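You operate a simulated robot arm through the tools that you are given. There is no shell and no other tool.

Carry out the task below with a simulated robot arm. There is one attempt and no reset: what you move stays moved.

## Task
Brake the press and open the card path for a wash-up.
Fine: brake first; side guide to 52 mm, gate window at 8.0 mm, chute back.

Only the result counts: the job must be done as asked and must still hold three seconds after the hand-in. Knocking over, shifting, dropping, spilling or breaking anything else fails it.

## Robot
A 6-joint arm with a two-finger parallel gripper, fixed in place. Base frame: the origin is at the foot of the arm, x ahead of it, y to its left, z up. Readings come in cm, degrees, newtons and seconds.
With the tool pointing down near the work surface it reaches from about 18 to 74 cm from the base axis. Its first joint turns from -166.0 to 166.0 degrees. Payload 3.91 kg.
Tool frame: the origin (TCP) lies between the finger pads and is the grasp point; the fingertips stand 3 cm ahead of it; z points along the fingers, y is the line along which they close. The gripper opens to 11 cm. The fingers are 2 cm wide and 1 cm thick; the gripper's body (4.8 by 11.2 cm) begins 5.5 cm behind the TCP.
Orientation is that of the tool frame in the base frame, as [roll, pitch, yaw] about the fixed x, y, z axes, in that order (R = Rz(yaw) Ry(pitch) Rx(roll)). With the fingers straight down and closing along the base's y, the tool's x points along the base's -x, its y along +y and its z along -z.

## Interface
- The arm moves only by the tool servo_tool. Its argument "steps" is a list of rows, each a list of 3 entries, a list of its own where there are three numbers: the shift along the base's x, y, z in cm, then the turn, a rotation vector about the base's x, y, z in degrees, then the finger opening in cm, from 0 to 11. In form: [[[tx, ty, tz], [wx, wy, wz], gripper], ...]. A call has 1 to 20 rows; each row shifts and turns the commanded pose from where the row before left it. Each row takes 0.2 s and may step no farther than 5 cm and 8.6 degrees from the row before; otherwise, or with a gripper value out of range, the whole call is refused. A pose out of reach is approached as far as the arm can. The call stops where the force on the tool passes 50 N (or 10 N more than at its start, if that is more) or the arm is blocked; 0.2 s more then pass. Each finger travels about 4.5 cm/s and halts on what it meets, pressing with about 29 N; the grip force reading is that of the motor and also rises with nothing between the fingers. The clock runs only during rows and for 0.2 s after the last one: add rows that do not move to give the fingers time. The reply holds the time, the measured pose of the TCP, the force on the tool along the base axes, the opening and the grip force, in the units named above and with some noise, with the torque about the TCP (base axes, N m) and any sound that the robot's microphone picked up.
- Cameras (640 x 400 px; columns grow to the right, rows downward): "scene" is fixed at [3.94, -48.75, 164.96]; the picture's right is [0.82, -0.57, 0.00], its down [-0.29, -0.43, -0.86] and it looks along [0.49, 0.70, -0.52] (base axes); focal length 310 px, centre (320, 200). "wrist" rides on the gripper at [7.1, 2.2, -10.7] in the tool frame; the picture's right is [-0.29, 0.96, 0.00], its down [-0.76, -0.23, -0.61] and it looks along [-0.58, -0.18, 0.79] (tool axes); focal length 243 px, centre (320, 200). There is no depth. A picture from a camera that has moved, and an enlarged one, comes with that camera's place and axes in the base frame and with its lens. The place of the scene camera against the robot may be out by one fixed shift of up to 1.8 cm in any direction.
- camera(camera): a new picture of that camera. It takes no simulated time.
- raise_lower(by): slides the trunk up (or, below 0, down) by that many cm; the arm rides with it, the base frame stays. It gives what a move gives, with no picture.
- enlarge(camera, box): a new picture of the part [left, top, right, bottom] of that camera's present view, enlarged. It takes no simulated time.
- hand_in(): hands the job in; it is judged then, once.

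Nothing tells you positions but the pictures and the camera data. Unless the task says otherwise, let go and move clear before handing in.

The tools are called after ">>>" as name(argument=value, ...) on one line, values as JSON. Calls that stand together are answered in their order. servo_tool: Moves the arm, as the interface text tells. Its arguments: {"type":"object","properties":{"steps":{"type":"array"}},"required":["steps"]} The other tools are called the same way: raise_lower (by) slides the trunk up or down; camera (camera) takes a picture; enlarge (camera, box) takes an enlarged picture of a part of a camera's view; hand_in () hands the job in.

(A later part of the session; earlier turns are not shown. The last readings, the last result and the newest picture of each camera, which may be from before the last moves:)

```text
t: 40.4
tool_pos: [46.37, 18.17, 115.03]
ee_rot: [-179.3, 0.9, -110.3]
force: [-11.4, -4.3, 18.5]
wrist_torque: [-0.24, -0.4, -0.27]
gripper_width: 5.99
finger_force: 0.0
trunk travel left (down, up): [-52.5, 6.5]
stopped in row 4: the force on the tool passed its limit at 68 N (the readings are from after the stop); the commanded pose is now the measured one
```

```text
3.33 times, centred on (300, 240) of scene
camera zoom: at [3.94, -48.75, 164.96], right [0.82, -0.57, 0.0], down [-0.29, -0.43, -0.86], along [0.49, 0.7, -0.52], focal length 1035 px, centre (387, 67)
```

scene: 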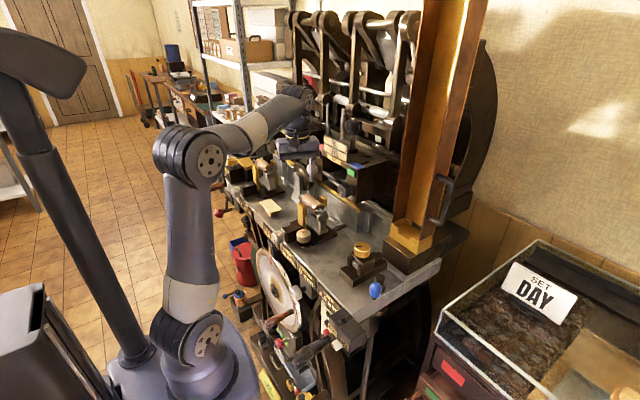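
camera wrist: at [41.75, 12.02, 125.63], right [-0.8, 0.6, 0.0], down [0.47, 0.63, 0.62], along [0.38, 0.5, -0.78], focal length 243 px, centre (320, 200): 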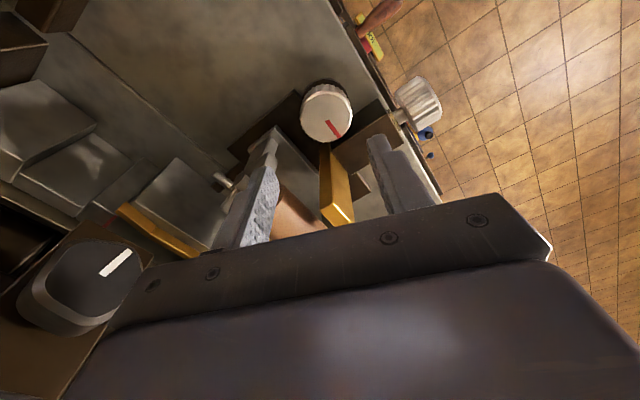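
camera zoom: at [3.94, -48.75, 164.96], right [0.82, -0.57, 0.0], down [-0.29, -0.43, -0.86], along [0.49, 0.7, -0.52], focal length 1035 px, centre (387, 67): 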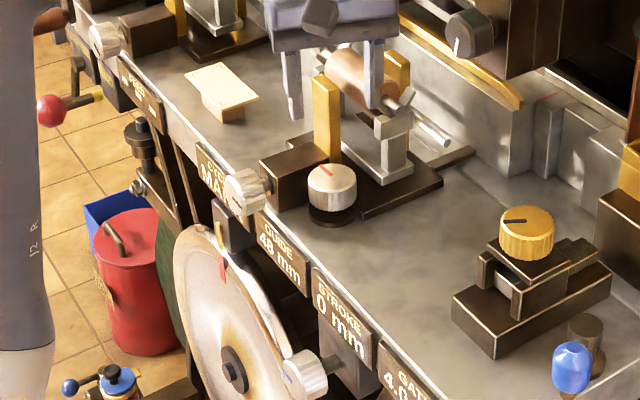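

The +x finger touched the roller's clamp bracket at fingertip height ≈112. I back up immediately and check nothing shifted.

>>> servo_tool(steps=[[[0, 0, 3], [0, 0, 0], 6], [[-1, -1, 4], [0, 0, 0], 6], [[0, 0, 4], [0, 0, 0], 6], [[0, 0, 0], [0, 0, 0], 6]])

>>> enlarge(camera="wrist", box=[230, 30, 400, 190])

>>> enlarge(camera="scene", box=[275, 185, 355, 265])

```text
t: 41.4
tool_pos: [45.22, 17.31, 125.5]
ee_rot: [-179.7, 1.0, -110.1]
force: [0.3, -1.2, 0.0]
wrist_torque: [0.02, 0.0, 0.0]
gripper_width: 6.01
finger_force: 0.0
trunk travel left (down, up): [-52.5, 6.5]
```

```text
2.50 times, centred on (315, 110) of wrist
camera zoom: at [40.74, 11.1, 136.1], right [-0.8, 0.6, 0.0], down [0.47, 0.63, 0.62], along [0.37, 0.49, -0.78], focal length 606 px, centre (332, 425)
```

zoom: 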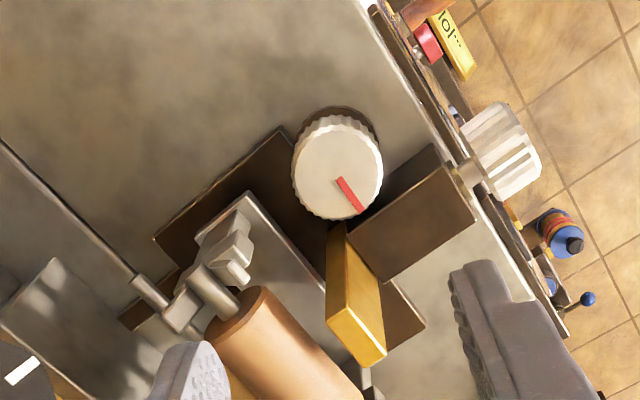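

```text
5.00 times, centred on (315, 225) of scene
camera zoom: at [3.94, -48.75, 164.96], right [0.82, -0.57, 0.0], down [-0.29, -0.43, -0.86], along [0.49, 0.7, -0.52], focal length 1552 px, centre (345, 75)
```

zoom: 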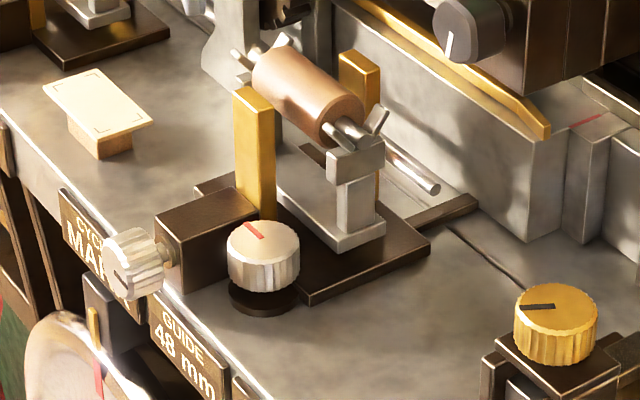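

Nothing appears to have moved. The roller bracket stands just behind the knob (~(50.4,17)), so I need a precise clearance map; zooming more.

>>> enlarge(camera="wrist", box=[255, 60, 355, 150])

>>> enlarge(camera="scene", box=[295, 205, 335, 255])

```text
4.44 times, centred on (305, 105) of wrist
camera zoom: at [40.74, 11.1, 136.1], right [-0.8, 0.6, 0.0], down [0.47, 0.63, 0.62], along [0.37, 0.49, -0.78], focal length 1078 px, centre (387, 622)
```

zoom: 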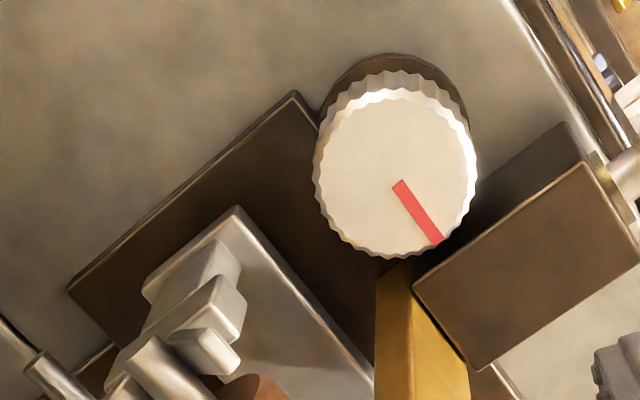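

```text
8.00 times, centred on (315, 230) of scene
camera zoom: at [3.94, -48.75, 164.96], right [0.82, -0.57, 0.0], down [-0.29, -0.43, -0.86], along [0.49, 0.7, -0.52], focal length 2483 px, centre (360, -40)
```

zoom: 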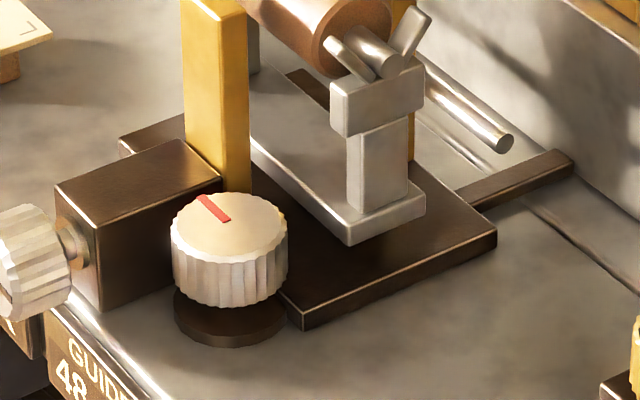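

Clearance map: block A face at y≈21.1, roller bracket at x≥50.2 (y 16.7–18.5, up to z≈112), knob top centre ≈(46.1,18.4,105). I'll lean the tool 30° (body toward -y), fingers on the ±x sides, and approach along the tool axis with a narrower opening.

>>> servo_tool(steps=[[[0, -2, 0], [0, 0, 8], 5.6], [[0, -2, 0], [7.35, -1.58, 0], 5.6], [[0, -2, -1], [7.35, -1.58, 0], 5.6], [[0, -1, -2], [7.35, -1.58, 0], 5.6], [[0, 0, -2], [7.35, -1.58, 0], 5.6], [[0, 0, 0], [0, 0, 0], 5.6]])

>>> camera(camera="wrist")

>>> enlarge(camera="scene", box=[260, 160, 380, 280])

```text
t: 42.8
tool_pos: [45.49, 10.34, 120.65]
ee_rot: [-179.7, 31.0, -102.2]
force: [-1.0, -0.1, 0.1]
wrist_torque: [-0.03, -0.03, -0.02]
gripper_width: 5.61
finger_force: 0.1
trunk travel left (down, up): [-52.5, 6.5]
```

```text
taken
camera wrist: at [40.88, -0.65, 126.32], right [-0.88, 0.45, 0.14], down [0.29, 0.28, 0.91], along [0.37, 0.85, -0.38], focal length 243 px, centre (320, 200)
```

wrist: 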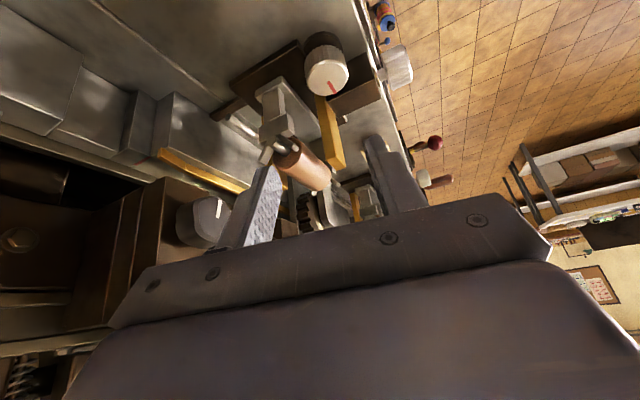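

```text
3.33 times, centred on (320, 220) of scene
camera zoom: at [3.94, -48.75, 164.96], right [0.82, -0.57, 0.0], down [-0.29, -0.43, -0.86], along [0.49, 0.7, -0.52], focal length 1035 px, centre (320, 133)
```

zoom: 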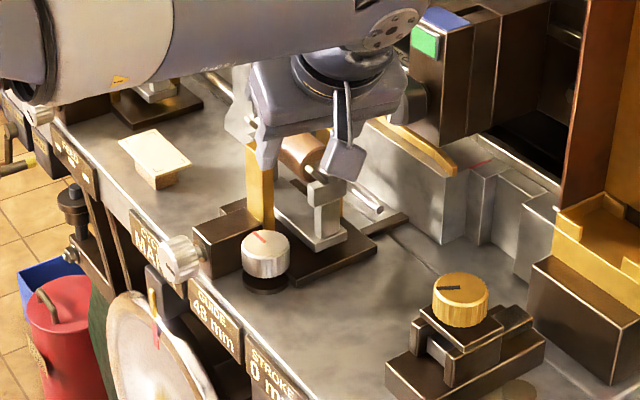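

Zoom in for a precise knob top measurement from this angle.

>>> enlarge(camera="wrist", box=[260, 20, 400, 120])

```text
4.00 times, centred on (330, 70) of wrist
camera zoom: at [40.88, -0.65, 126.32], right [-0.88, 0.45, 0.14], down [0.29, 0.28, 0.91], along [0.37, 0.85, -0.38], focal length 970 px, centre (280, 720)
```

zoom: 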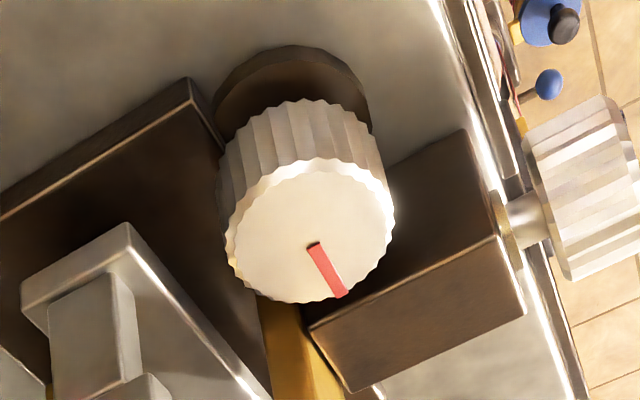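

Knob top centre ≈(46.1,18.4,104.3), height ≈2.4 cm. Moving to pre-grasp along the lean axis.

>>> servo_tool(steps=[[[-0.2, 1.2, -4], [0, 0, 0], 5.6], [[-0.3, 1.9, -4.5], [0, 0, 0], 5.6], [[0, 0, 0], [0, 0, 0], 5.6]])

>>> camera(camera="wrist")

>>> enlarge(camera="scene", box=[260, 180, 360, 280])

```text
t: 43.6
tool_pos: [44.96, 13.15, 112.48]
ee_rot: [-179.7, 31.0, -102.0]
force: [0.4, -0.1, -0.4]
wrist_torque: [0.03, 0.0, 0.02]
gripper_width: 5.59
finger_force: 0.1
trunk travel left (down, up): [-52.5, 6.5]
```

```text
taken
camera wrist: at [40.32, 2.15, 118.08], right [-0.88, 0.45, 0.14], down [0.29, 0.28, 0.91], along [0.37, 0.85, -0.38], focal length 243 px, centre (320, 200)
```

wrist: 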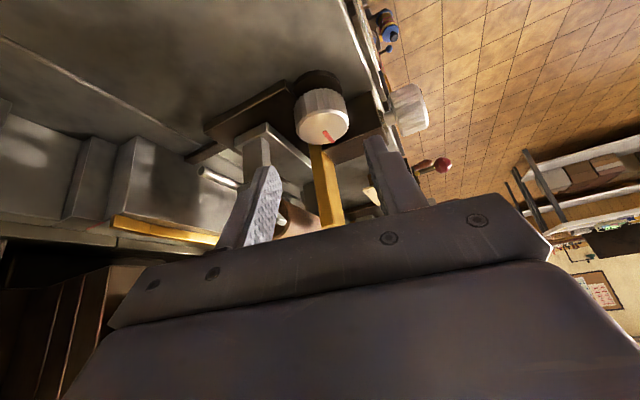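

```text
4.00 times, centred on (310, 230) of scene
camera zoom: at [3.94, -48.75, 164.96], right [0.82, -0.57, 0.0], down [-0.29, -0.43, -0.86], along [0.49, 0.7, -0.52], focal length 1242 px, centre (360, 80)
```

zoom: 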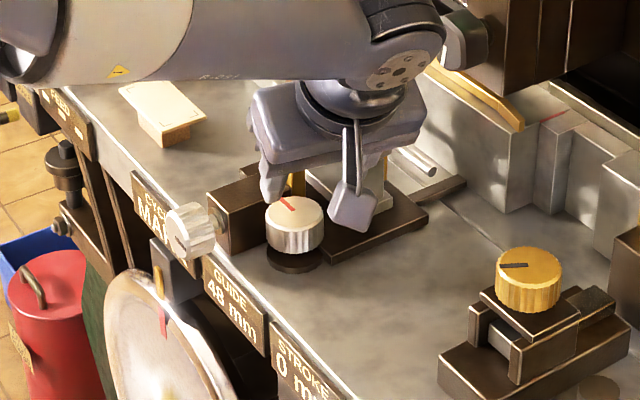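

Lined up. Advancing along the axis in small steps.

>>> servo_tool(steps=[[[0.3, 1.45, -2.5], [0, 0, 0], 5.6], [[0.32, 1.45, -2.5], [0, 0, 0], 5.6], [[0.32, 1.45, -2.4], [0, 0, 0], 5.6], [[0, 0, 0], [0, 0, 0], 5.6]])

>>> camera(camera="wrist")

>>> enlarge(camera="scene", box=[270, 200, 340, 290])

```text
t: 44.6
tool_pos: [46.0, 17.49, 104.72]
ee_rot: [-179.7, 30.9, -102.2]
force: [-0.3, -0.2, -0.1]
wrist_torque: [0.01, 0.01, -0.01]
gripper_width: 5.58
finger_force: 0.1
trunk travel left (down, up): [-52.5, 6.5]
```

```text
taken
camera wrist: at [41.41, 6.62, 110.28], right [-0.88, 0.45, 0.14], down [0.29, 0.28, 0.91], along [0.37, 0.85, -0.38], focal length 243 px, centre (320, 200)
```

wrist: 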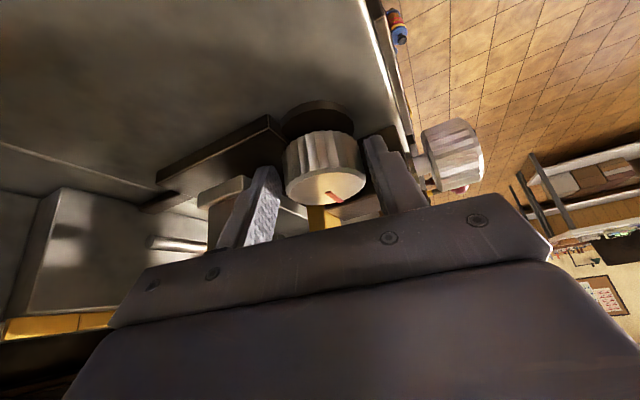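

```text
4.44 times, centred on (305, 245) of scene
camera zoom: at [3.94, -48.75, 164.96], right [0.82, -0.57, 0.0], down [-0.29, -0.43, -0.86], along [0.49, 0.7, -0.52], focal length 1380 px, centre (387, 0)
```

zoom: 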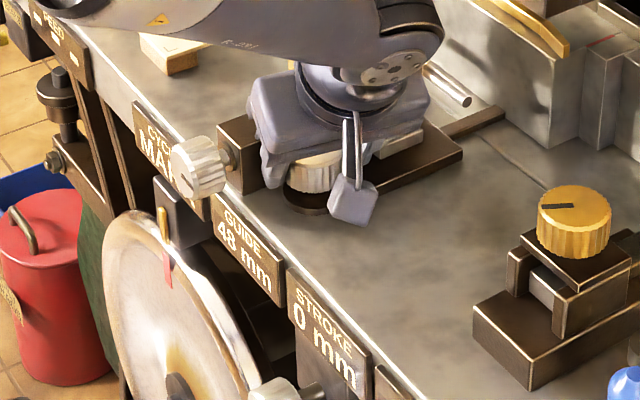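

The knob is between the fingers without contact. Closing on it.

>>> servo_tool(steps=[[[0, 0, 0], [0, 0, 0], 4], [[0, 0, 0], [0, 0, 0], 4], [[0, 0, 0], [0, 0, 0], 4]])

>>> enlarge(camera="wrist", box=[220, 80, 440, 240])

```text
t: 45.4
tool_pos: [45.78, 17.46, 104.71]
ee_rot: [-179.8, 31.0, -102.3]
force: [-10.2, 2.5, -3.2]
wrist_torque: [0.36, 0.59, 0.12]
gripper_width: 4.52
finger_force: 44.8
trunk travel left (down, up): [-52.5, 6.5]
```

```text
2.50 times, centred on (330, 160) of wrist
camera zoom: at [41.26, 6.64, 110.3], right [-0.88, 0.45, 0.15], down [0.3, 0.28, 0.91], along [0.37, 0.85, -0.38], focal length 606 px, centre (295, 300)
```

zoom: 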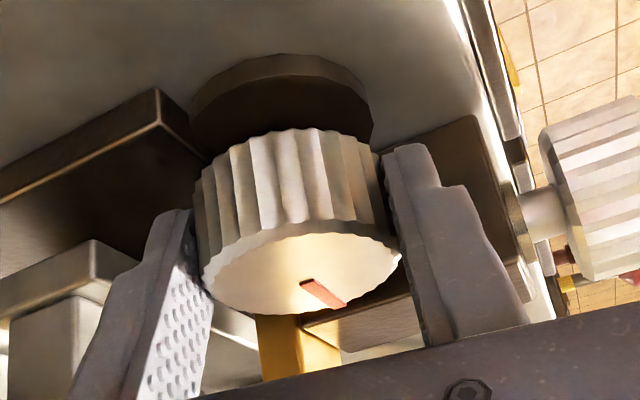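

Gripped. I relieve the small side load and test a small turn (−8° clockwise), reading the display.

>>> servo_tool(steps=[[[-0.2, 0, 0], [0, 0, 0], 4], [[-0.14, 0, 0], [0, 0, -8], 4], [[0, 0, 0], [0, 0, 0], 4]])

>>> enlarge(camera="scene", box=[270, 240, 370, 340])

>>> enlarge(camera="wrist", box=[220, 80, 440, 240])

```text
t: 46.2
tool_pos: [45.65, 17.7, 104.64]
ee_rot: [-179.9, 30.8, -110.2]
force: [-10.4, -0.6, -14.6]
wrist_torque: [0.45, -0.1, 0.13]
gripper_width: 4.55
finger_force: 45.4
trunk travel left (down, up): [-52.5, 6.5]
```

```text
4.00 times, centred on (320, 290) of scene
camera zoom: at [3.94, -48.75, 164.96], right [0.82, -0.57, 0.0], down [-0.29, -0.43, -0.86], along [0.49, 0.7, -0.52], focal length 1242 px, centre (320, -160)
```

zoom: 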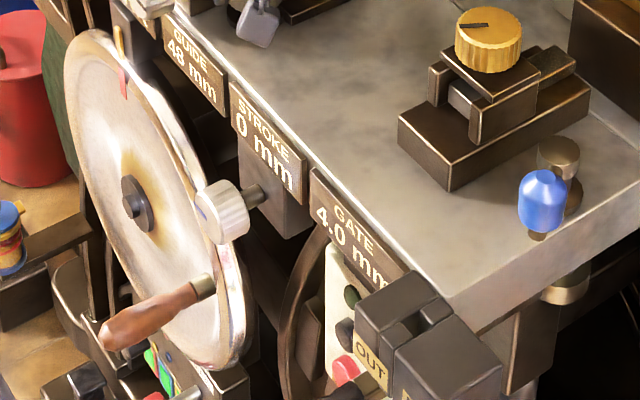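

```text
2.50 times, centred on (330, 160) of wrist
camera zoom: at [39.64, 7.45, 110.31], right [-0.81, 0.57, 0.15], down [0.33, 0.24, 0.91], along [0.48, 0.79, -0.38], focal length 606 px, centre (295, 300)
```

zoom: 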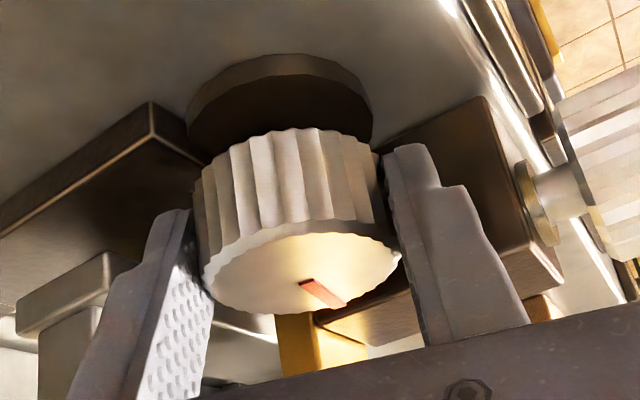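

The knob turned with the gripper. Reading the GUIDE display.

>>> enlarge(camera="scene", box=[310, 235, 330, 275])

>>> enlarge(camera="scene", box=[270, 230, 350, 310])

```text
10.00 times, centred on (320, 255) of scene
camera zoom: at [3.94, -48.75, 164.96], right [0.82, -0.57, 0.0], down [-0.29, -0.43, -0.86], along [0.49, 0.7, -0.52], focal length 3104 px, centre (320, -350)
```

zoom: 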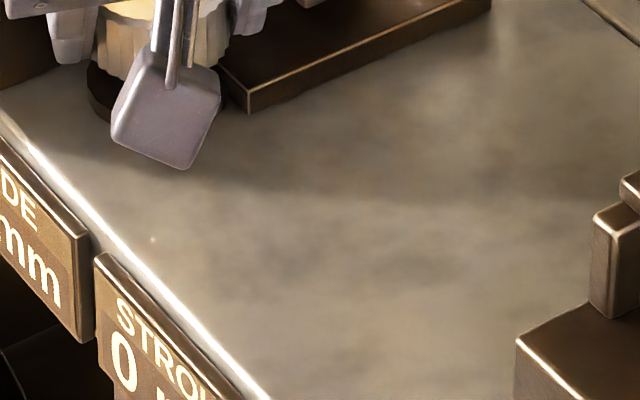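

```text
5.00 times, centred on (310, 270) of scene
camera zoom: at [3.94, -48.75, 164.96], right [0.82, -0.57, 0.0], down [-0.29, -0.43, -0.86], along [0.49, 0.7, -0.52], focal length 1552 px, centre (370, -150)
```

zoom: 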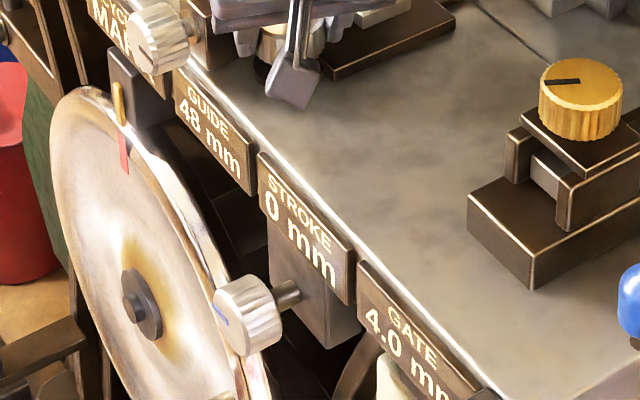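

Still 48 mm after 8°. I turn counter-clockwise by 21° and read again.

>>> servo_tool(steps=[[[0.12, -0.03, 0], [0, 0, 7], 4], [[0.12, -0.02, 0], [0, 0, 7], 4], [[0.12, 0, 0], [0, 0, 7], 4], [[0, 0, 0], [0, 0, 0], 4]])

>>> enlarge(camera="scene", box=[270, 230, 350, 310])

>>> enlarge(camera="wrist", box=[220, 80, 440, 240])

```text
t: 47.2
tool_pos: [45.97, 17.5, 104.76]
ee_rot: [-179.8, 31.0, -89.4]
force: [-9.6, -13.2, -13.4]
wrist_torque: [1.47, -0.12, -1.57]
gripper_width: 4.55
finger_force: 45.1
trunk travel left (down, up): [-52.5, 6.5]
```

```text
5.00 times, centred on (310, 270) of scene
camera zoom: at [3.94, -48.75, 164.96], right [0.82, -0.57, 0.0], down [-0.29, -0.43, -0.86], along [0.49, 0.7, -0.52], focal length 1552 px, centre (370, -150)
```

zoom: 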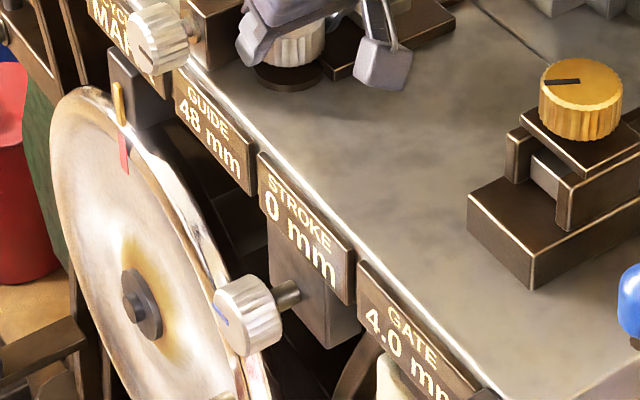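

```text
2.50 times, centred on (330, 160) of wrist
camera zoom: at [43.98, 5.86, 110.28], right [-0.96, 0.24, 0.15], down [0.22, 0.34, 0.91], along [0.17, 0.91, -0.38], focal length 606 px, centre (295, 300)
```

zoom: 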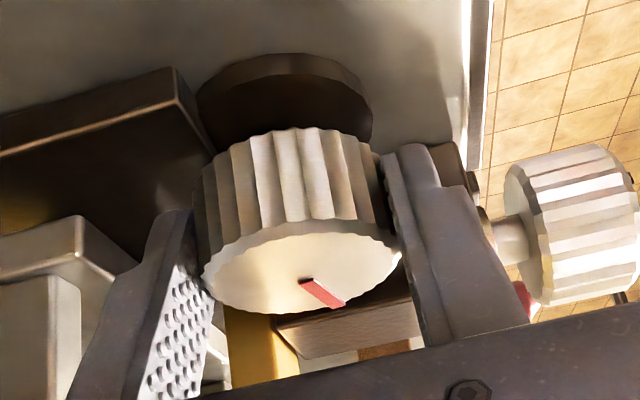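

Still 48 mm at net +13°, with torque −1.6 Nm resisting. I turn back clockwise to feel the difference in torque.

>>> servo_tool(steps=[[[-0.12, 0, 0], [0, 0, -7], 4], [[-0.12, 0.02, 0], [0, 0, -7], 4]])

>>> servo_tool(steps=[[[-0.12, 0.03, 0], [0, 0, -7], 4], [[-0.1, 0.03, 0], [0, 0, -6], 4]])

>>> enlarge(camera="scene", box=[270, 230, 350, 310])

>>> enlarge(camera="wrist", box=[220, 80, 440, 240])

```text
t: 47.8
tool_pos: [45.78, 17.54, 104.7]
ee_rot: [-179.7, 30.9, -103.1]
force: [-7.7, -16.1, -17.2]
wrist_torque: [-0.61, 0.07, 0.02]
gripper_width: 4.52
finger_force: 45.3
trunk travel left (down, up): [-52.5, 6.5]
```

```text
t: 48.4
tool_pos: [45.55, 17.66, 104.74]
ee_rot: [-179.8, 31.1, -116.3]
force: [-8.0, -16.6, -17.8]
wrist_torque: [-0.28, 0.08, 0.92]
gripper_width: 4.55
finger_force: 45.2
trunk travel left (down, up): [-52.5, 6.5]
```

```text
5.00 times, centred on (310, 270) of scene
camera zoom: at [3.94, -48.75, 164.96], right [0.82, -0.57, 0.0], down [-0.29, -0.43, -0.86], along [0.49, 0.7, -0.52], focal length 1552 px, centre (370, -150)
```

zoom: 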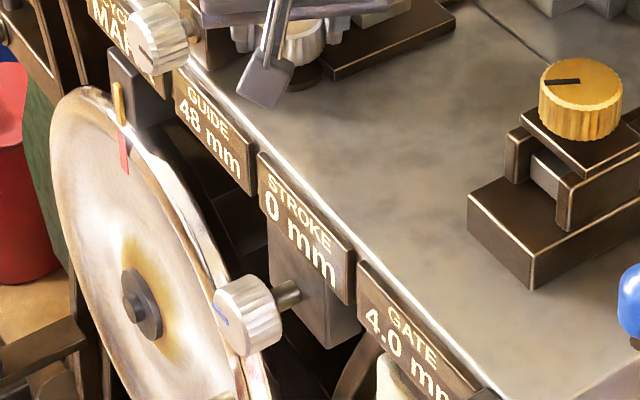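

```text
2.50 times, centred on (330, 160) of wrist
camera zoom: at [38.54, 8.21, 110.33], right [-0.75, 0.65, 0.15], down [0.35, 0.2, 0.91], along [0.56, 0.73, -0.38], focal length 606 px, centre (295, 300)
```

zoom: 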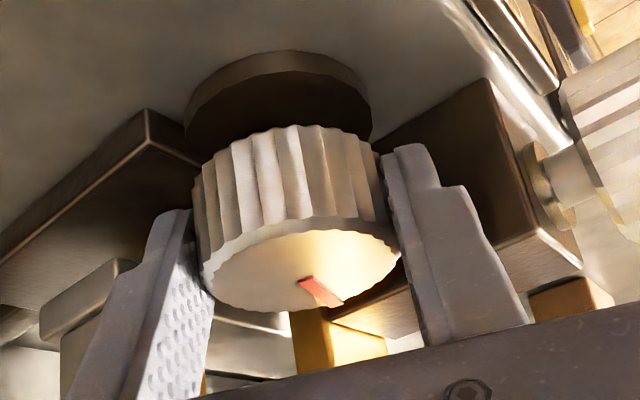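

Torque behaves like a spring/detent around the initial angle. I'll release here (to see if it springs back), regrasp at this orientation and turn farther counter-clockwise.

>>> servo_tool(steps=[[[0, 0, 0], [0, 0, 0], 5.6], [[0, 0, 0], [0, 0, 0], 5.6], [[0, 0, 0], [0, 0, 0], 5.6]])

>>> enlarge(camera="wrist", box=[220, 80, 440, 240])

```text
t: 49.2
tool_pos: [45.63, 17.57, 104.84]
ee_rot: [-179.7, 31.0, -116.2]
force: [2.4, -23.5, -12.0]
wrist_torque: [-0.96, -0.32, 0.44]
gripper_width: 5.0
finger_force: 0.0
trunk travel left (down, up): [-52.5, 6.5]
```

```text
2.50 times, centred on (330, 160) of wrist
camera zoom: at [38.7, 8.1, 110.37], right [-0.75, 0.65, 0.14], down [0.35, 0.2, 0.91], along [0.56, 0.73, -0.38], focal length 606 px, centre (295, 300)
```

zoom: 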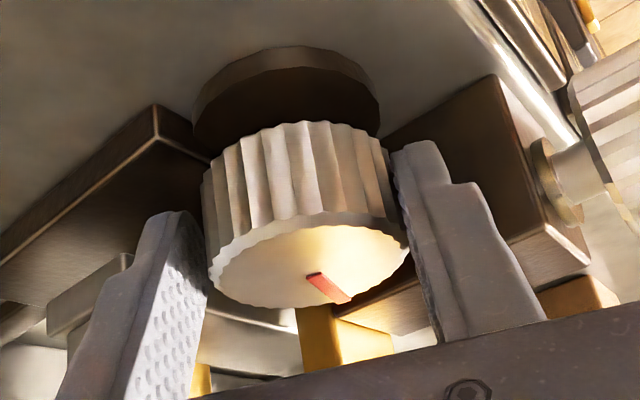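

One finger touches block A when opening here; I'll back off slightly, re-orient to φ≈0, regrasp and turn clockwise by 25° to accumulate a larger angle.

>>> servo_tool(steps=[[[0, -0.4, 0], [0, 0, 0], 5.3], [[0.12, 0, 0], [0, 0, 8], 5.3], [[0.12, 0, 0], [0, 0, 8], 5.3], [[0.12, 0.1, 0], [0, 0, 8], 5.3], [[0, 0, 0], [0, 0, 0], 4], [[0, 0, 0], [0, 0, 0], 4], [[0, 0, 0], [0, 0, 0], 4]])

>>> enlarge(camera="wrist", box=[220, 80, 440, 240])

```text
t: 50.8
tool_pos: [45.95, 17.75, 104.97]
ee_rot: [-179.7, 31.1, -92.1]
force: [-0.4, 6.0, 0.3]
wrist_torque: [0.99, 0.23, 0.03]
gripper_width: 4.53
finger_force: 44.9
trunk travel left (down, up): [-52.5, 6.5]
```

```text
2.50 times, centred on (330, 160) of wrist
camera zoom: at [43.36, 6.06, 110.45], right [-0.95, 0.29, 0.15], down [0.24, 0.33, 0.91], along [0.21, 0.9, -0.38], focal length 606 px, centre (295, 300)
```

zoom: 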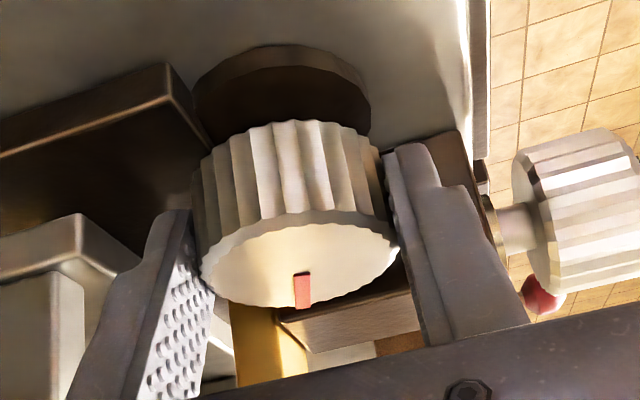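

Regrasped; the mark shows the knob kept its turned angle. Now clockwise by 24°.

>>> servo_tool(steps=[[[-0.1, 0, 0], [0, 0, -8], 4], [[-0.1, 0.02, 0], [0, 0, -8], 4], [[-0.1, 0.02, 0], [0, 0, -8], 4]])

>>> enlarge(camera="scene", box=[270, 230, 350, 310])

>>> enlarge(camera="wrist", box=[220, 80, 440, 240])

```text
t: 51.6
tool_pos: [45.65, 17.75, 104.87]
ee_rot: [-179.7, 30.9, -116.2]
force: [0.6, 15.1, 3.6]
wrist_torque: [0.18, 0.48, 0.25]
gripper_width: 4.57
finger_force: 45.3
trunk travel left (down, up): [-52.5, 6.5]
```

```text
5.00 times, centred on (310, 270) of scene
camera zoom: at [3.94, -48.75, 164.96], right [0.82, -0.57, 0.0], down [-0.29, -0.43, -0.86], along [0.49, 0.7, -0.52], focal length 1552 px, centre (370, -150)
```

zoom: 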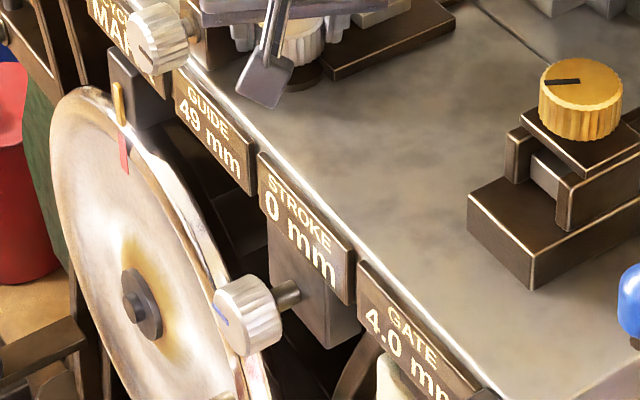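

```text
2.50 times, centred on (330, 160) of wrist
camera zoom: at [38.5, 8.19, 110.47], right [-0.75, 0.65, 0.14], down [0.35, 0.2, 0.91], along [0.56, 0.73, -0.38], focal length 606 px, centre (295, 300)
```

zoom: 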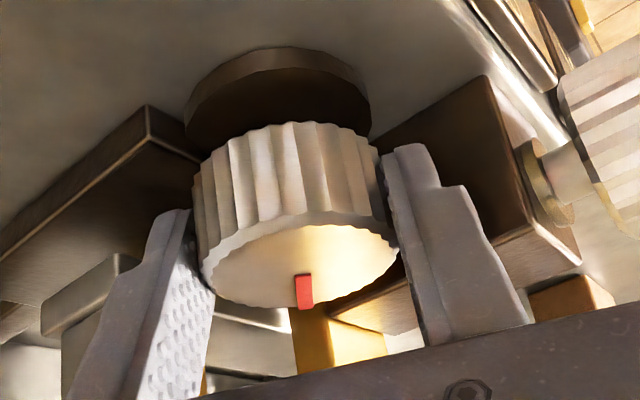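

GUIDE now reads 49 mm: this is the guide knob, and clockwise increases it. I repeat the ratchet cycle (open, rotate back 24°, close, turn −24°).

>>> servo_tool(steps=[[[0, -0.15, 0], [0, 0, 0], 5.2], [[0, 0, 0], [0, 0, 0], 5.2], [[0.1, -0.02, 0], [0, 0, 8], 5.2], [[0.1, -0.02, 0], [0, 0, 8], 5.2], [[0.1, 0.15, 0], [0, 0, 8], 5.2], [[0, 0, 0], [0, 0, 0], 4], [[0, 0, 0], [0, 0, 0], 4], [[-0.1, 0, 0], [0, 0, -8], 4], [[-0.1, 0.02, 0], [0, 0, -8], 4], [[-0.1, 0.02, 0], [0, 0, -8], 4]])

>>> enlarge(camera="scene", box=[270, 230, 350, 310])

>>> enlarge(camera="wrist", box=[220, 80, 440, 240])

```text
t: 53.8
tool_pos: [45.6, 17.7, 104.79]
ee_rot: [-179.7, 30.8, -116.3]
force: [0.3, 10.2, 0.1]
wrist_torque: [-0.19, 0.76, 0.04]
gripper_width: 4.55
finger_force: 44.5
trunk travel left (down, up): [-52.5, 6.5]
```

```text
5.00 times, centred on (310, 270) of scene
camera zoom: at [3.94, -48.75, 164.96], right [0.82, -0.57, 0.0], down [-0.29, -0.43, -0.86], along [0.49, 0.7, -0.52], focal length 1552 px, centre (370, -150)
```

zoom: 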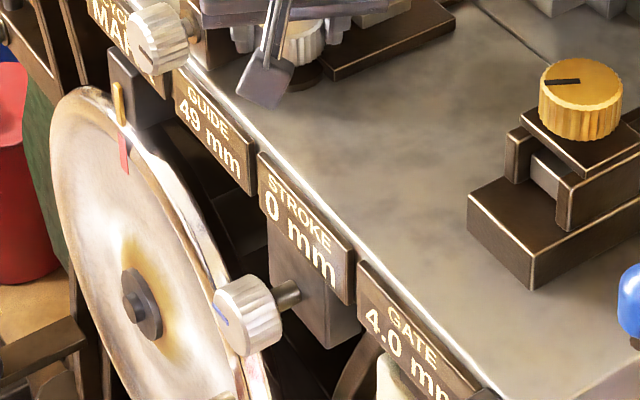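

```text
2.50 times, centred on (330, 160) of wrist
camera zoom: at [38.48, 8.11, 110.4], right [-0.75, 0.65, 0.14], down [0.35, 0.2, 0.91], along [0.56, 0.73, -0.38], focal length 606 px, centre (295, 300)
```

zoom: 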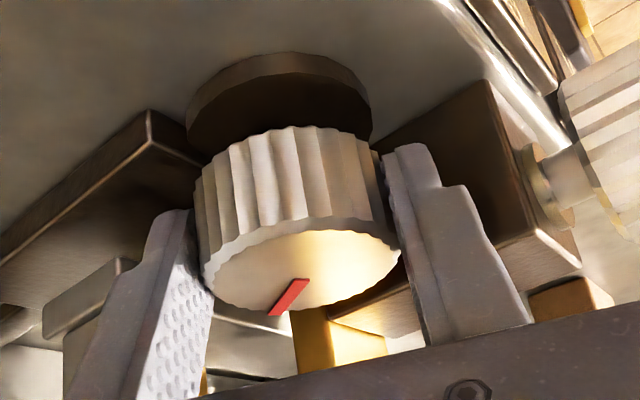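

At about −62° total it still reads 49 mm, so roughly 45–70° per mm. I continue cycling.

>>> servo_tool(steps=[[[0, -0.15, 0], [0, 0, 0], 5.2], [[0, 0, 0], [0, 0, 0], 5.2], [[0.1, -0.02, 0], [0, 0, 8], 5.2], [[0.1, -0.02, 0], [0, 0, 8], 5.2], [[0.1, 0.15, 0], [0, 0, 8], 5.2], [[0, 0, 0], [0, 0, 0], 4], [[0, 0, 0], [0, 0, 0], 4], [[-0.1, 0, 0], [0, 0, -8], 4], [[-0.1, 0.02, 0], [0, 0, -8], 4], [[-0.1, 0.02, 0], [0, 0, -8], 4]])

>>> enlarge(camera="scene", box=[270, 230, 350, 310])

>>> enlarge(camera="wrist", box=[220, 80, 440, 240])

```text
t: 56.0
tool_pos: [45.53, 17.68, 104.72]
ee_rot: [-179.8, 30.9, -116.1]
force: [-5.7, 2.9, -1.5]
wrist_torque: [-0.42, 0.64, 0.05]
gripper_width: 4.54
finger_force: 44.5
trunk travel left (down, up): [-52.5, 6.5]
```

```text
5.00 times, centred on (310, 270) of scene
camera zoom: at [3.94, -48.75, 164.96], right [0.82, -0.57, 0.0], down [-0.29, -0.43, -0.86], along [0.49, 0.7, -0.52], focal length 1552 px, centre (370, -150)
```

zoom: 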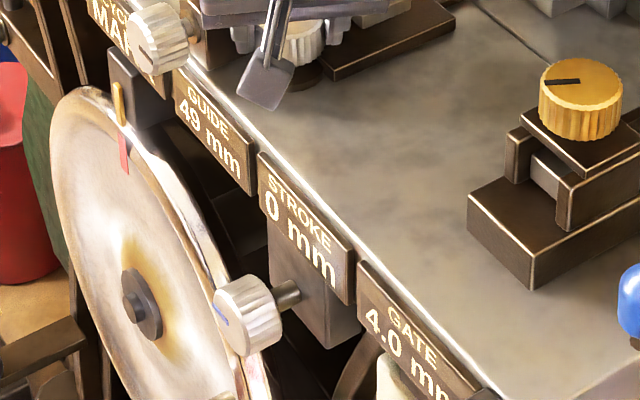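

```text
2.50 times, centred on (330, 160) of wrist
camera zoom: at [38.49, 8.1, 110.38], right [-0.75, 0.65, 0.15], down [0.35, 0.2, 0.91], along [0.56, 0.73, -0.38], focal length 606 px, centre (295, 300)
```

zoom: 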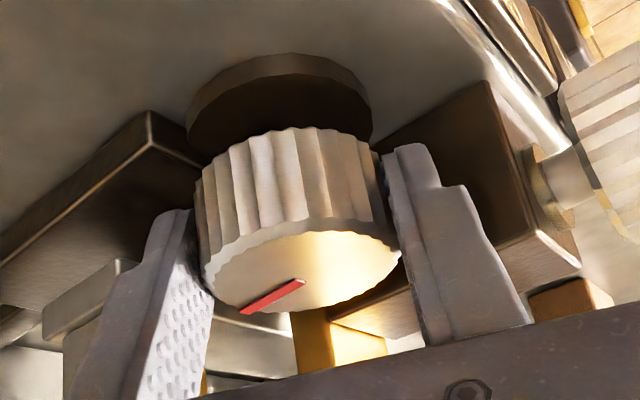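

About −86° and still 49. Two cycles per call now.

>>> servo_tool(steps=[[[0, -0.15, 0], [0, 0, 0], 5.2], [[0, 0, 0], [0, 0, 0], 5.2], [[0.1, -0.02, 0], [0, 0, 8], 5.2], [[0.1, -0.02, 0], [0, 0, 8], 5.2], [[0.1, 0.15, 0], [0, 0, 8], 5.2], [[0, 0, 0], [0, 0, 0], 4], [[0, 0, 0], [0, 0, 0], 4], [[-0.1, 0, 0], [0, 0, -8], 4], [[-0.1, 0.02, 0], [0, 0, -8], 4], [[-0.1, 0.02, 0], [0, 0, -8], 4], [[0, -0.15, 0], [0, 0, 0], 5.2], [[0, 0, 0], [0, 0, 0], 5.2], [[0.1, -0.02, 0], [0, 0, 8], 5.2], [[0.1, -0.02, 0], [0, 0, 8], 5.2], [[0.1, 0.15, 0], [0, 0, 8], 5.2], [[0, 0, 0], [0, 0, 0], 4], [[0, 0, 0], [0, 0, 0], 4], [[-0.1, 0, 0], [0, 0, -8], 4], [[-0.1, 0.02, 0], [0, 0, -8], 4], [[-0.1, 0.02, 0], [0, 0, -8], 4]])

>>> enlarge(camera="scene", box=[270, 230, 350, 310])

>>> enlarge(camera="wrist", box=[220, 80, 440, 240])

```text
t: 60.2
tool_pos: [45.53, 17.6, 104.82]
ee_rot: [-179.8, 30.9, -116.3]
force: [-4.2, 4.3, -3.8]
wrist_torque: [0.0, 0.42, 0.07]
gripper_width: 4.55
finger_force: 44.7
trunk travel left (down, up): [-52.5, 6.5]
```

```text
5.00 times, centred on (310, 270) of scene
camera zoom: at [3.94, -48.75, 164.96], right [0.82, -0.57, 0.0], down [-0.29, -0.43, -0.86], along [0.49, 0.7, -0.52], focal length 1552 px, centre (370, -150)
```

zoom: 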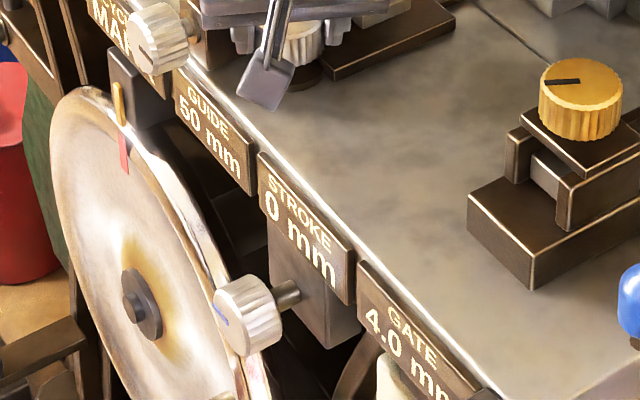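

```text
2.50 times, centred on (330, 160) of wrist
camera zoom: at [38.49, 8.1, 110.34], right [-0.75, 0.65, 0.15], down [0.35, 0.2, 0.91], along [0.56, 0.73, -0.38], focal length 606 px, centre (295, 300)
```

zoom: 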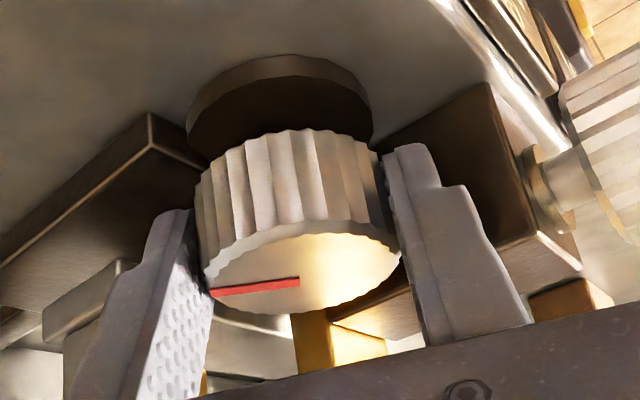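

Now 50 mm; mark analysis says ≈113° turned so far (some slip per cycle, probably a finger dragging). I'll check centring while open.

>>> servo_tool(steps=[[[0, -0.15, 0], [0, 0, 0], 5.2], [[0, 0, 0], [0, 0, 0], 5.2], [[0, 0, 0], [0, 0, 0], 5.2]])

>>> enlarge(camera="wrist", box=[220, 80, 440, 240])

>>> servo_tool(steps=[[[0.1, -0.02, 0], [0, 0, 8], 5.2], [[0.1, -0.02, 0], [0, 0, 8], 5.2], [[0.1, 0.1, 0], [0, 0, 8], 5.2], [[0, 0, 0], [0, 0, 0], 5.2]])

>>> enlarge(camera="wrist", box=[220, 80, 440, 240])

```text
t: 61.0
tool_pos: [45.66, 17.33, 104.92]
ee_rot: [-179.7, 31.0, -116.3]
force: [-0.2, -0.5, 0.2]
wrist_torque: [0.01, 0.0, -0.01]
gripper_width: 5.19
finger_force: 0.1
trunk travel left (down, up): [-52.5, 6.5]
```

```text
2.50 times, centred on (330, 160) of wrist
camera zoom: at [38.59, 7.86, 110.43], right [-0.75, 0.65, 0.14], down [0.35, 0.2, 0.91], along [0.56, 0.73, -0.38], focal length 606 px, centre (295, 300)
```

zoom: 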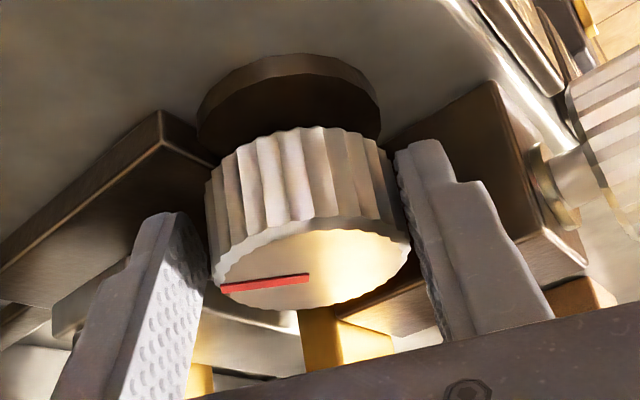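

```text
t: 62.0
tool_pos: [45.86, 17.44, 104.78]
ee_rot: [-179.7, 31.0, -92.2]
force: [0.2, -0.2, 0.7]
wrist_torque: [0.02, -0.05, -0.01]
gripper_width: 5.19
finger_force: 0.0
trunk travel left (down, up): [-52.5, 6.5]
```

```text
2.50 times, centred on (330, 160) of wrist
camera zoom: at [43.37, 5.86, 110.42], right [-0.95, 0.29, 0.14], down [0.24, 0.33, 0.91], along [0.21, 0.9, -0.38], focal length 606 px, centre (295, 300)
```

zoom: 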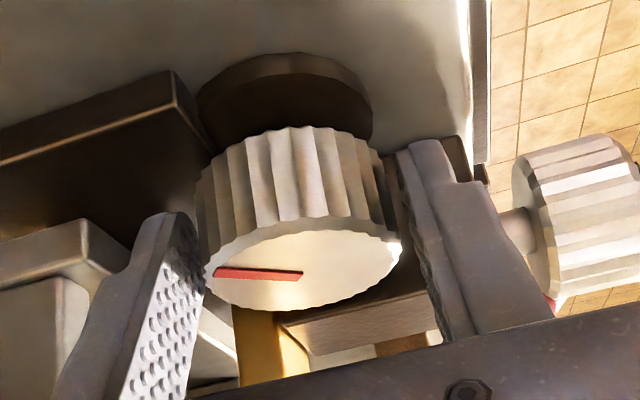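

No drag seen. Close and turn −24°, with a settling row.

>>> servo_tool(steps=[[[0, 0, 0], [0, 0, 0], 4], [[0, 0, 0], [0, 0, 0], 4], [[0, 0, 0], [0, 0, 0], 4], [[-0.1, 0, 0], [0, 0, -8], 4], [[-0.1, 0.02, 0], [0, 0, -8], 4], [[-0.1, 0.02, 0], [0, 0, -8], 4], [[0, 0, 0], [0, 0, 0], 4]])

>>> enlarge(camera="wrist", box=[220, 80, 440, 240])

>>> enlarge(camera="scene", box=[270, 230, 350, 310])

```text
t: 63.6
tool_pos: [45.57, 17.52, 104.91]
ee_rot: [-179.6, 31.1, -116.1]
force: [-5.0, 3.0, 9.4]
wrist_torque: [-0.41, 0.8, 0.06]
gripper_width: 4.61
finger_force: 45.3
trunk travel left (down, up): [-52.5, 6.5]
```

```text
2.50 times, centred on (330, 160) of wrist
camera zoom: at [38.44, 8.06, 110.41], right [-0.75, 0.65, 0.14], down [0.35, 0.2, 0.91], along [0.56, 0.73, -0.38], focal length 606 px, centre (295, 300)
```

zoom: 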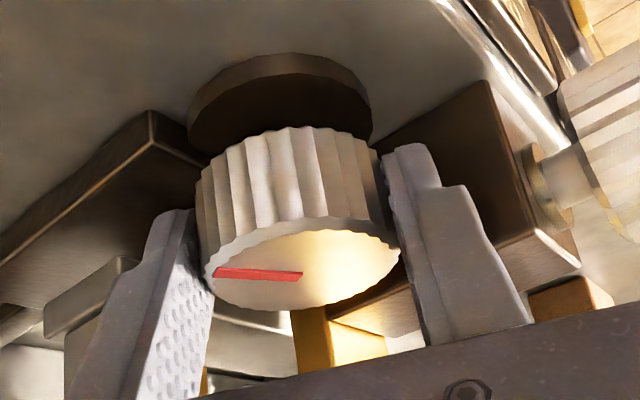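

```text
5.00 times, centred on (310, 270) of scene
camera zoom: at [3.94, -48.75, 164.96], right [0.82, -0.57, 0.0], down [-0.29, -0.43, -0.86], along [0.49, 0.7, -0.52], focal length 1552 px, centre (370, -150)
```

zoom: 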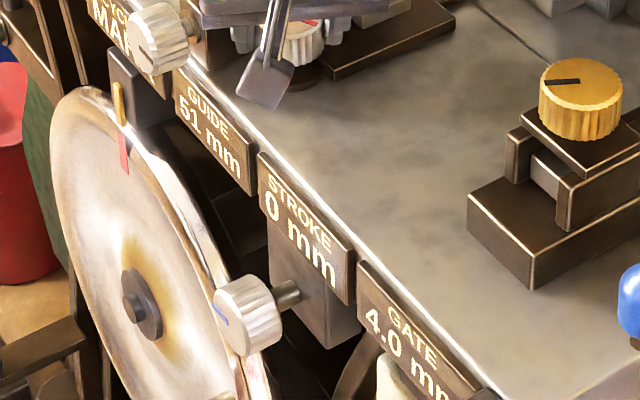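

The display reads 51 mm; consistent with ≈60° per mm (about 155° turned). I'll do another cycle and then find the 51→52 transition in small steps.

>>> servo_tool(steps=[[[0, -0.15, 0], [0, 0, 0], 5.2], [[0, 0, 0], [0, 0, 0], 5.2], [[0.1, -0.02, 0], [0, 0, 8], 5.2], [[0.1, -0.02, 0], [0, 0, 8], 5.2], [[0.1, 0.1, 0], [0, 0, 8], 5.2], [[0, 0, 0], [0, 0, 0], 4], [[0, 0, 0], [0, 0, 0], 4], [[0, 0, 0], [0, 0, 0], 4], [[-0.1, 0, 0], [0, 0, -8], 4], [[-0.1, 0.02, 0], [0, 0, -8], 4], [[-0.1, 0.02, 0], [0, 0, -8], 4], [[0, 0, 0], [0, 0, 0], 4]])

>>> enlarge(camera="wrist", box=[220, 80, 440, 240])

>>> enlarge(camera="scene", box=[290, 245, 320, 275])

```text
t: 66.2
tool_pos: [45.58, 17.51, 104.79]
ee_rot: [-179.6, 30.9, -116.2]
force: [-1.5, 1.6, -0.6]
wrist_torque: [-0.67, 1.11, 0.0]
gripper_width: 4.55
finger_force: 44.7
trunk travel left (down, up): [-52.5, 6.5]
```

```text
2.50 times, centred on (330, 160) of wrist
camera zoom: at [38.43, 8.02, 110.31], right [-0.75, 0.65, 0.14], down [0.35, 0.2, 0.91], along [0.56, 0.73, -0.38], focal length 606 px, centre (295, 300)
```

zoom: 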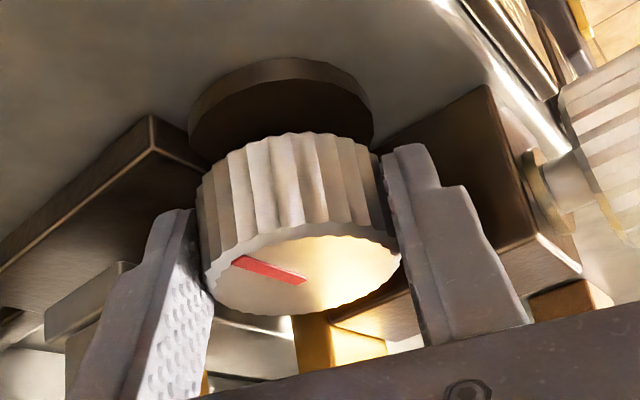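

```text
13.33 times, centred on (305, 260) of scene
camera zoom: at [3.94, -48.75, 164.96], right [0.82, -0.57, 0.0], down [-0.29, -0.43, -0.86], along [0.49, 0.7, -0.52], focal length 4139 px, centre (520, -600)
```

zoom: 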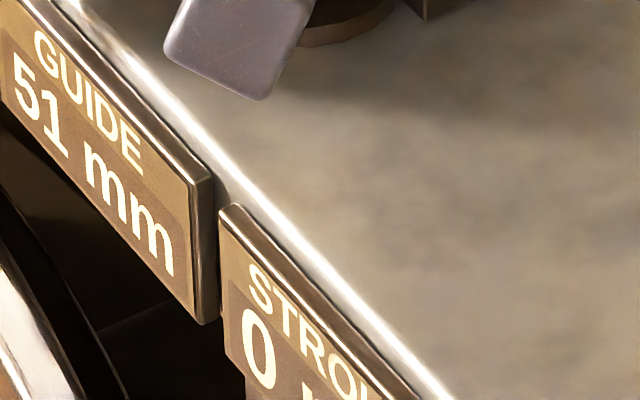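

51 mm confirmed. Regrip and step with readings.

>>> servo_tool(steps=[[[0, -0.15, 0], [0, 0, 0], 5.2], [[0, 0, 0], [0, 0, 0], 5.2], [[0.1, -0.02, 0], [0, 0, 8], 5.2], [[0.1, -0.02, 0], [0, 0, 8], 5.2], [[0.1, 0.1, 0], [0, 0, 8], 5.2], [[0, 0, 0], [0, 0, 0], 4], [[0, 0, 0], [0, 0, 0], 4], [[0, 0, 0], [0, 0, 0], 4], [[-0.1, 0, 0], [0, 0, -8], 4], [[-0.1, 0.02, 0], [0, 0, -8], 4], [[0, 0, 0], [0, 0, 0], 4]])

>>> enlarge(camera="scene", box=[290, 245, 320, 275])

>>> servo_tool(steps=[[[-0.1, 0.02, 0], [0, 0, -8], 4], [[0, 0, 0], [0, 0, 0], 4]])

>>> enlarge(camera="scene", box=[290, 245, 320, 275])

>>> enlarge(camera="wrist", box=[220, 80, 440, 240])

```text
t: 68.6
tool_pos: [45.72, 17.5, 104.7]
ee_rot: [-179.7, 31.0, -108.2]
force: [1.5, 9.9, -3.4]
wrist_torque: [0.59, -0.09, 0.04]
gripper_width: 4.53
finger_force: 44.7
trunk travel left (down, up): [-52.5, 6.5]
```

```text
13.33 times, centred on (305, 260) of scene
camera zoom: at [3.94, -48.75, 164.96], right [0.82, -0.57, 0.0], down [-0.29, -0.43, -0.86], along [0.49, 0.7, -0.52], focal length 4139 px, centre (520, -600)
```

zoom: 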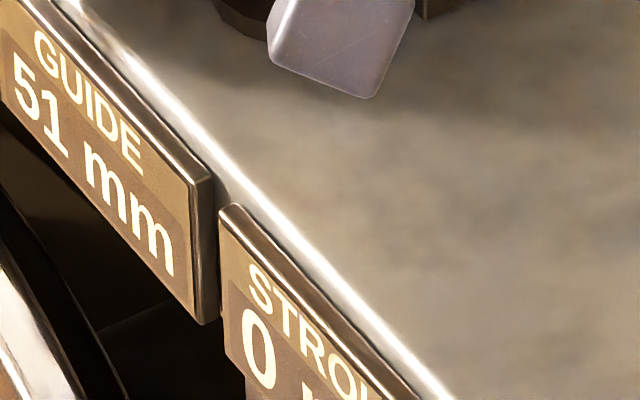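

```text
t: 69.2
tool_pos: [45.45, 17.45, 104.72]
ee_rot: [-179.8, 30.9, -116.3]
force: [-3.9, 11.2, -7.1]
wrist_torque: [0.57, 0.28, 0.06]
gripper_width: 4.55
finger_force: 45.0
trunk travel left (down, up): [-52.5, 6.5]
```

```text
13.33 times, centred on (305, 260) of scene
camera zoom: at [3.94, -48.75, 164.96], right [0.82, -0.57, 0.0], down [-0.29, -0.43, -0.86], along [0.49, 0.7, -0.52], focal length 4139 px, centre (520, -600)
```

zoom: 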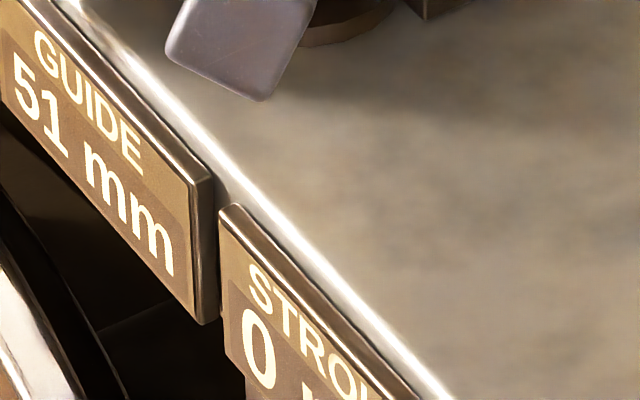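

```text
2.50 times, centred on (330, 160) of wrist
camera zoom: at [38.46, 8.02, 110.28], right [-0.75, 0.65, 0.15], down [0.36, 0.2, 0.91], along [0.56, 0.73, -0.38], focal length 606 px, centre (295, 300)
```

zoom: 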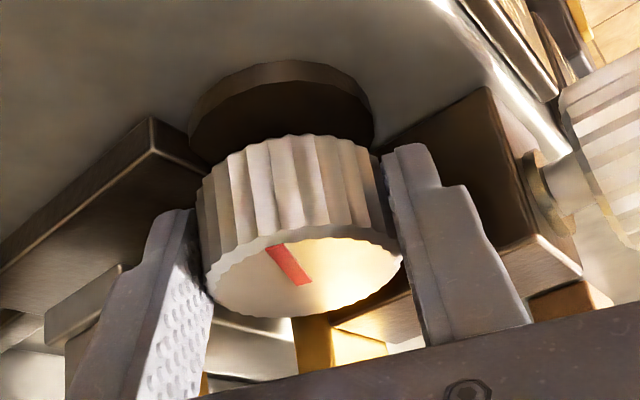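

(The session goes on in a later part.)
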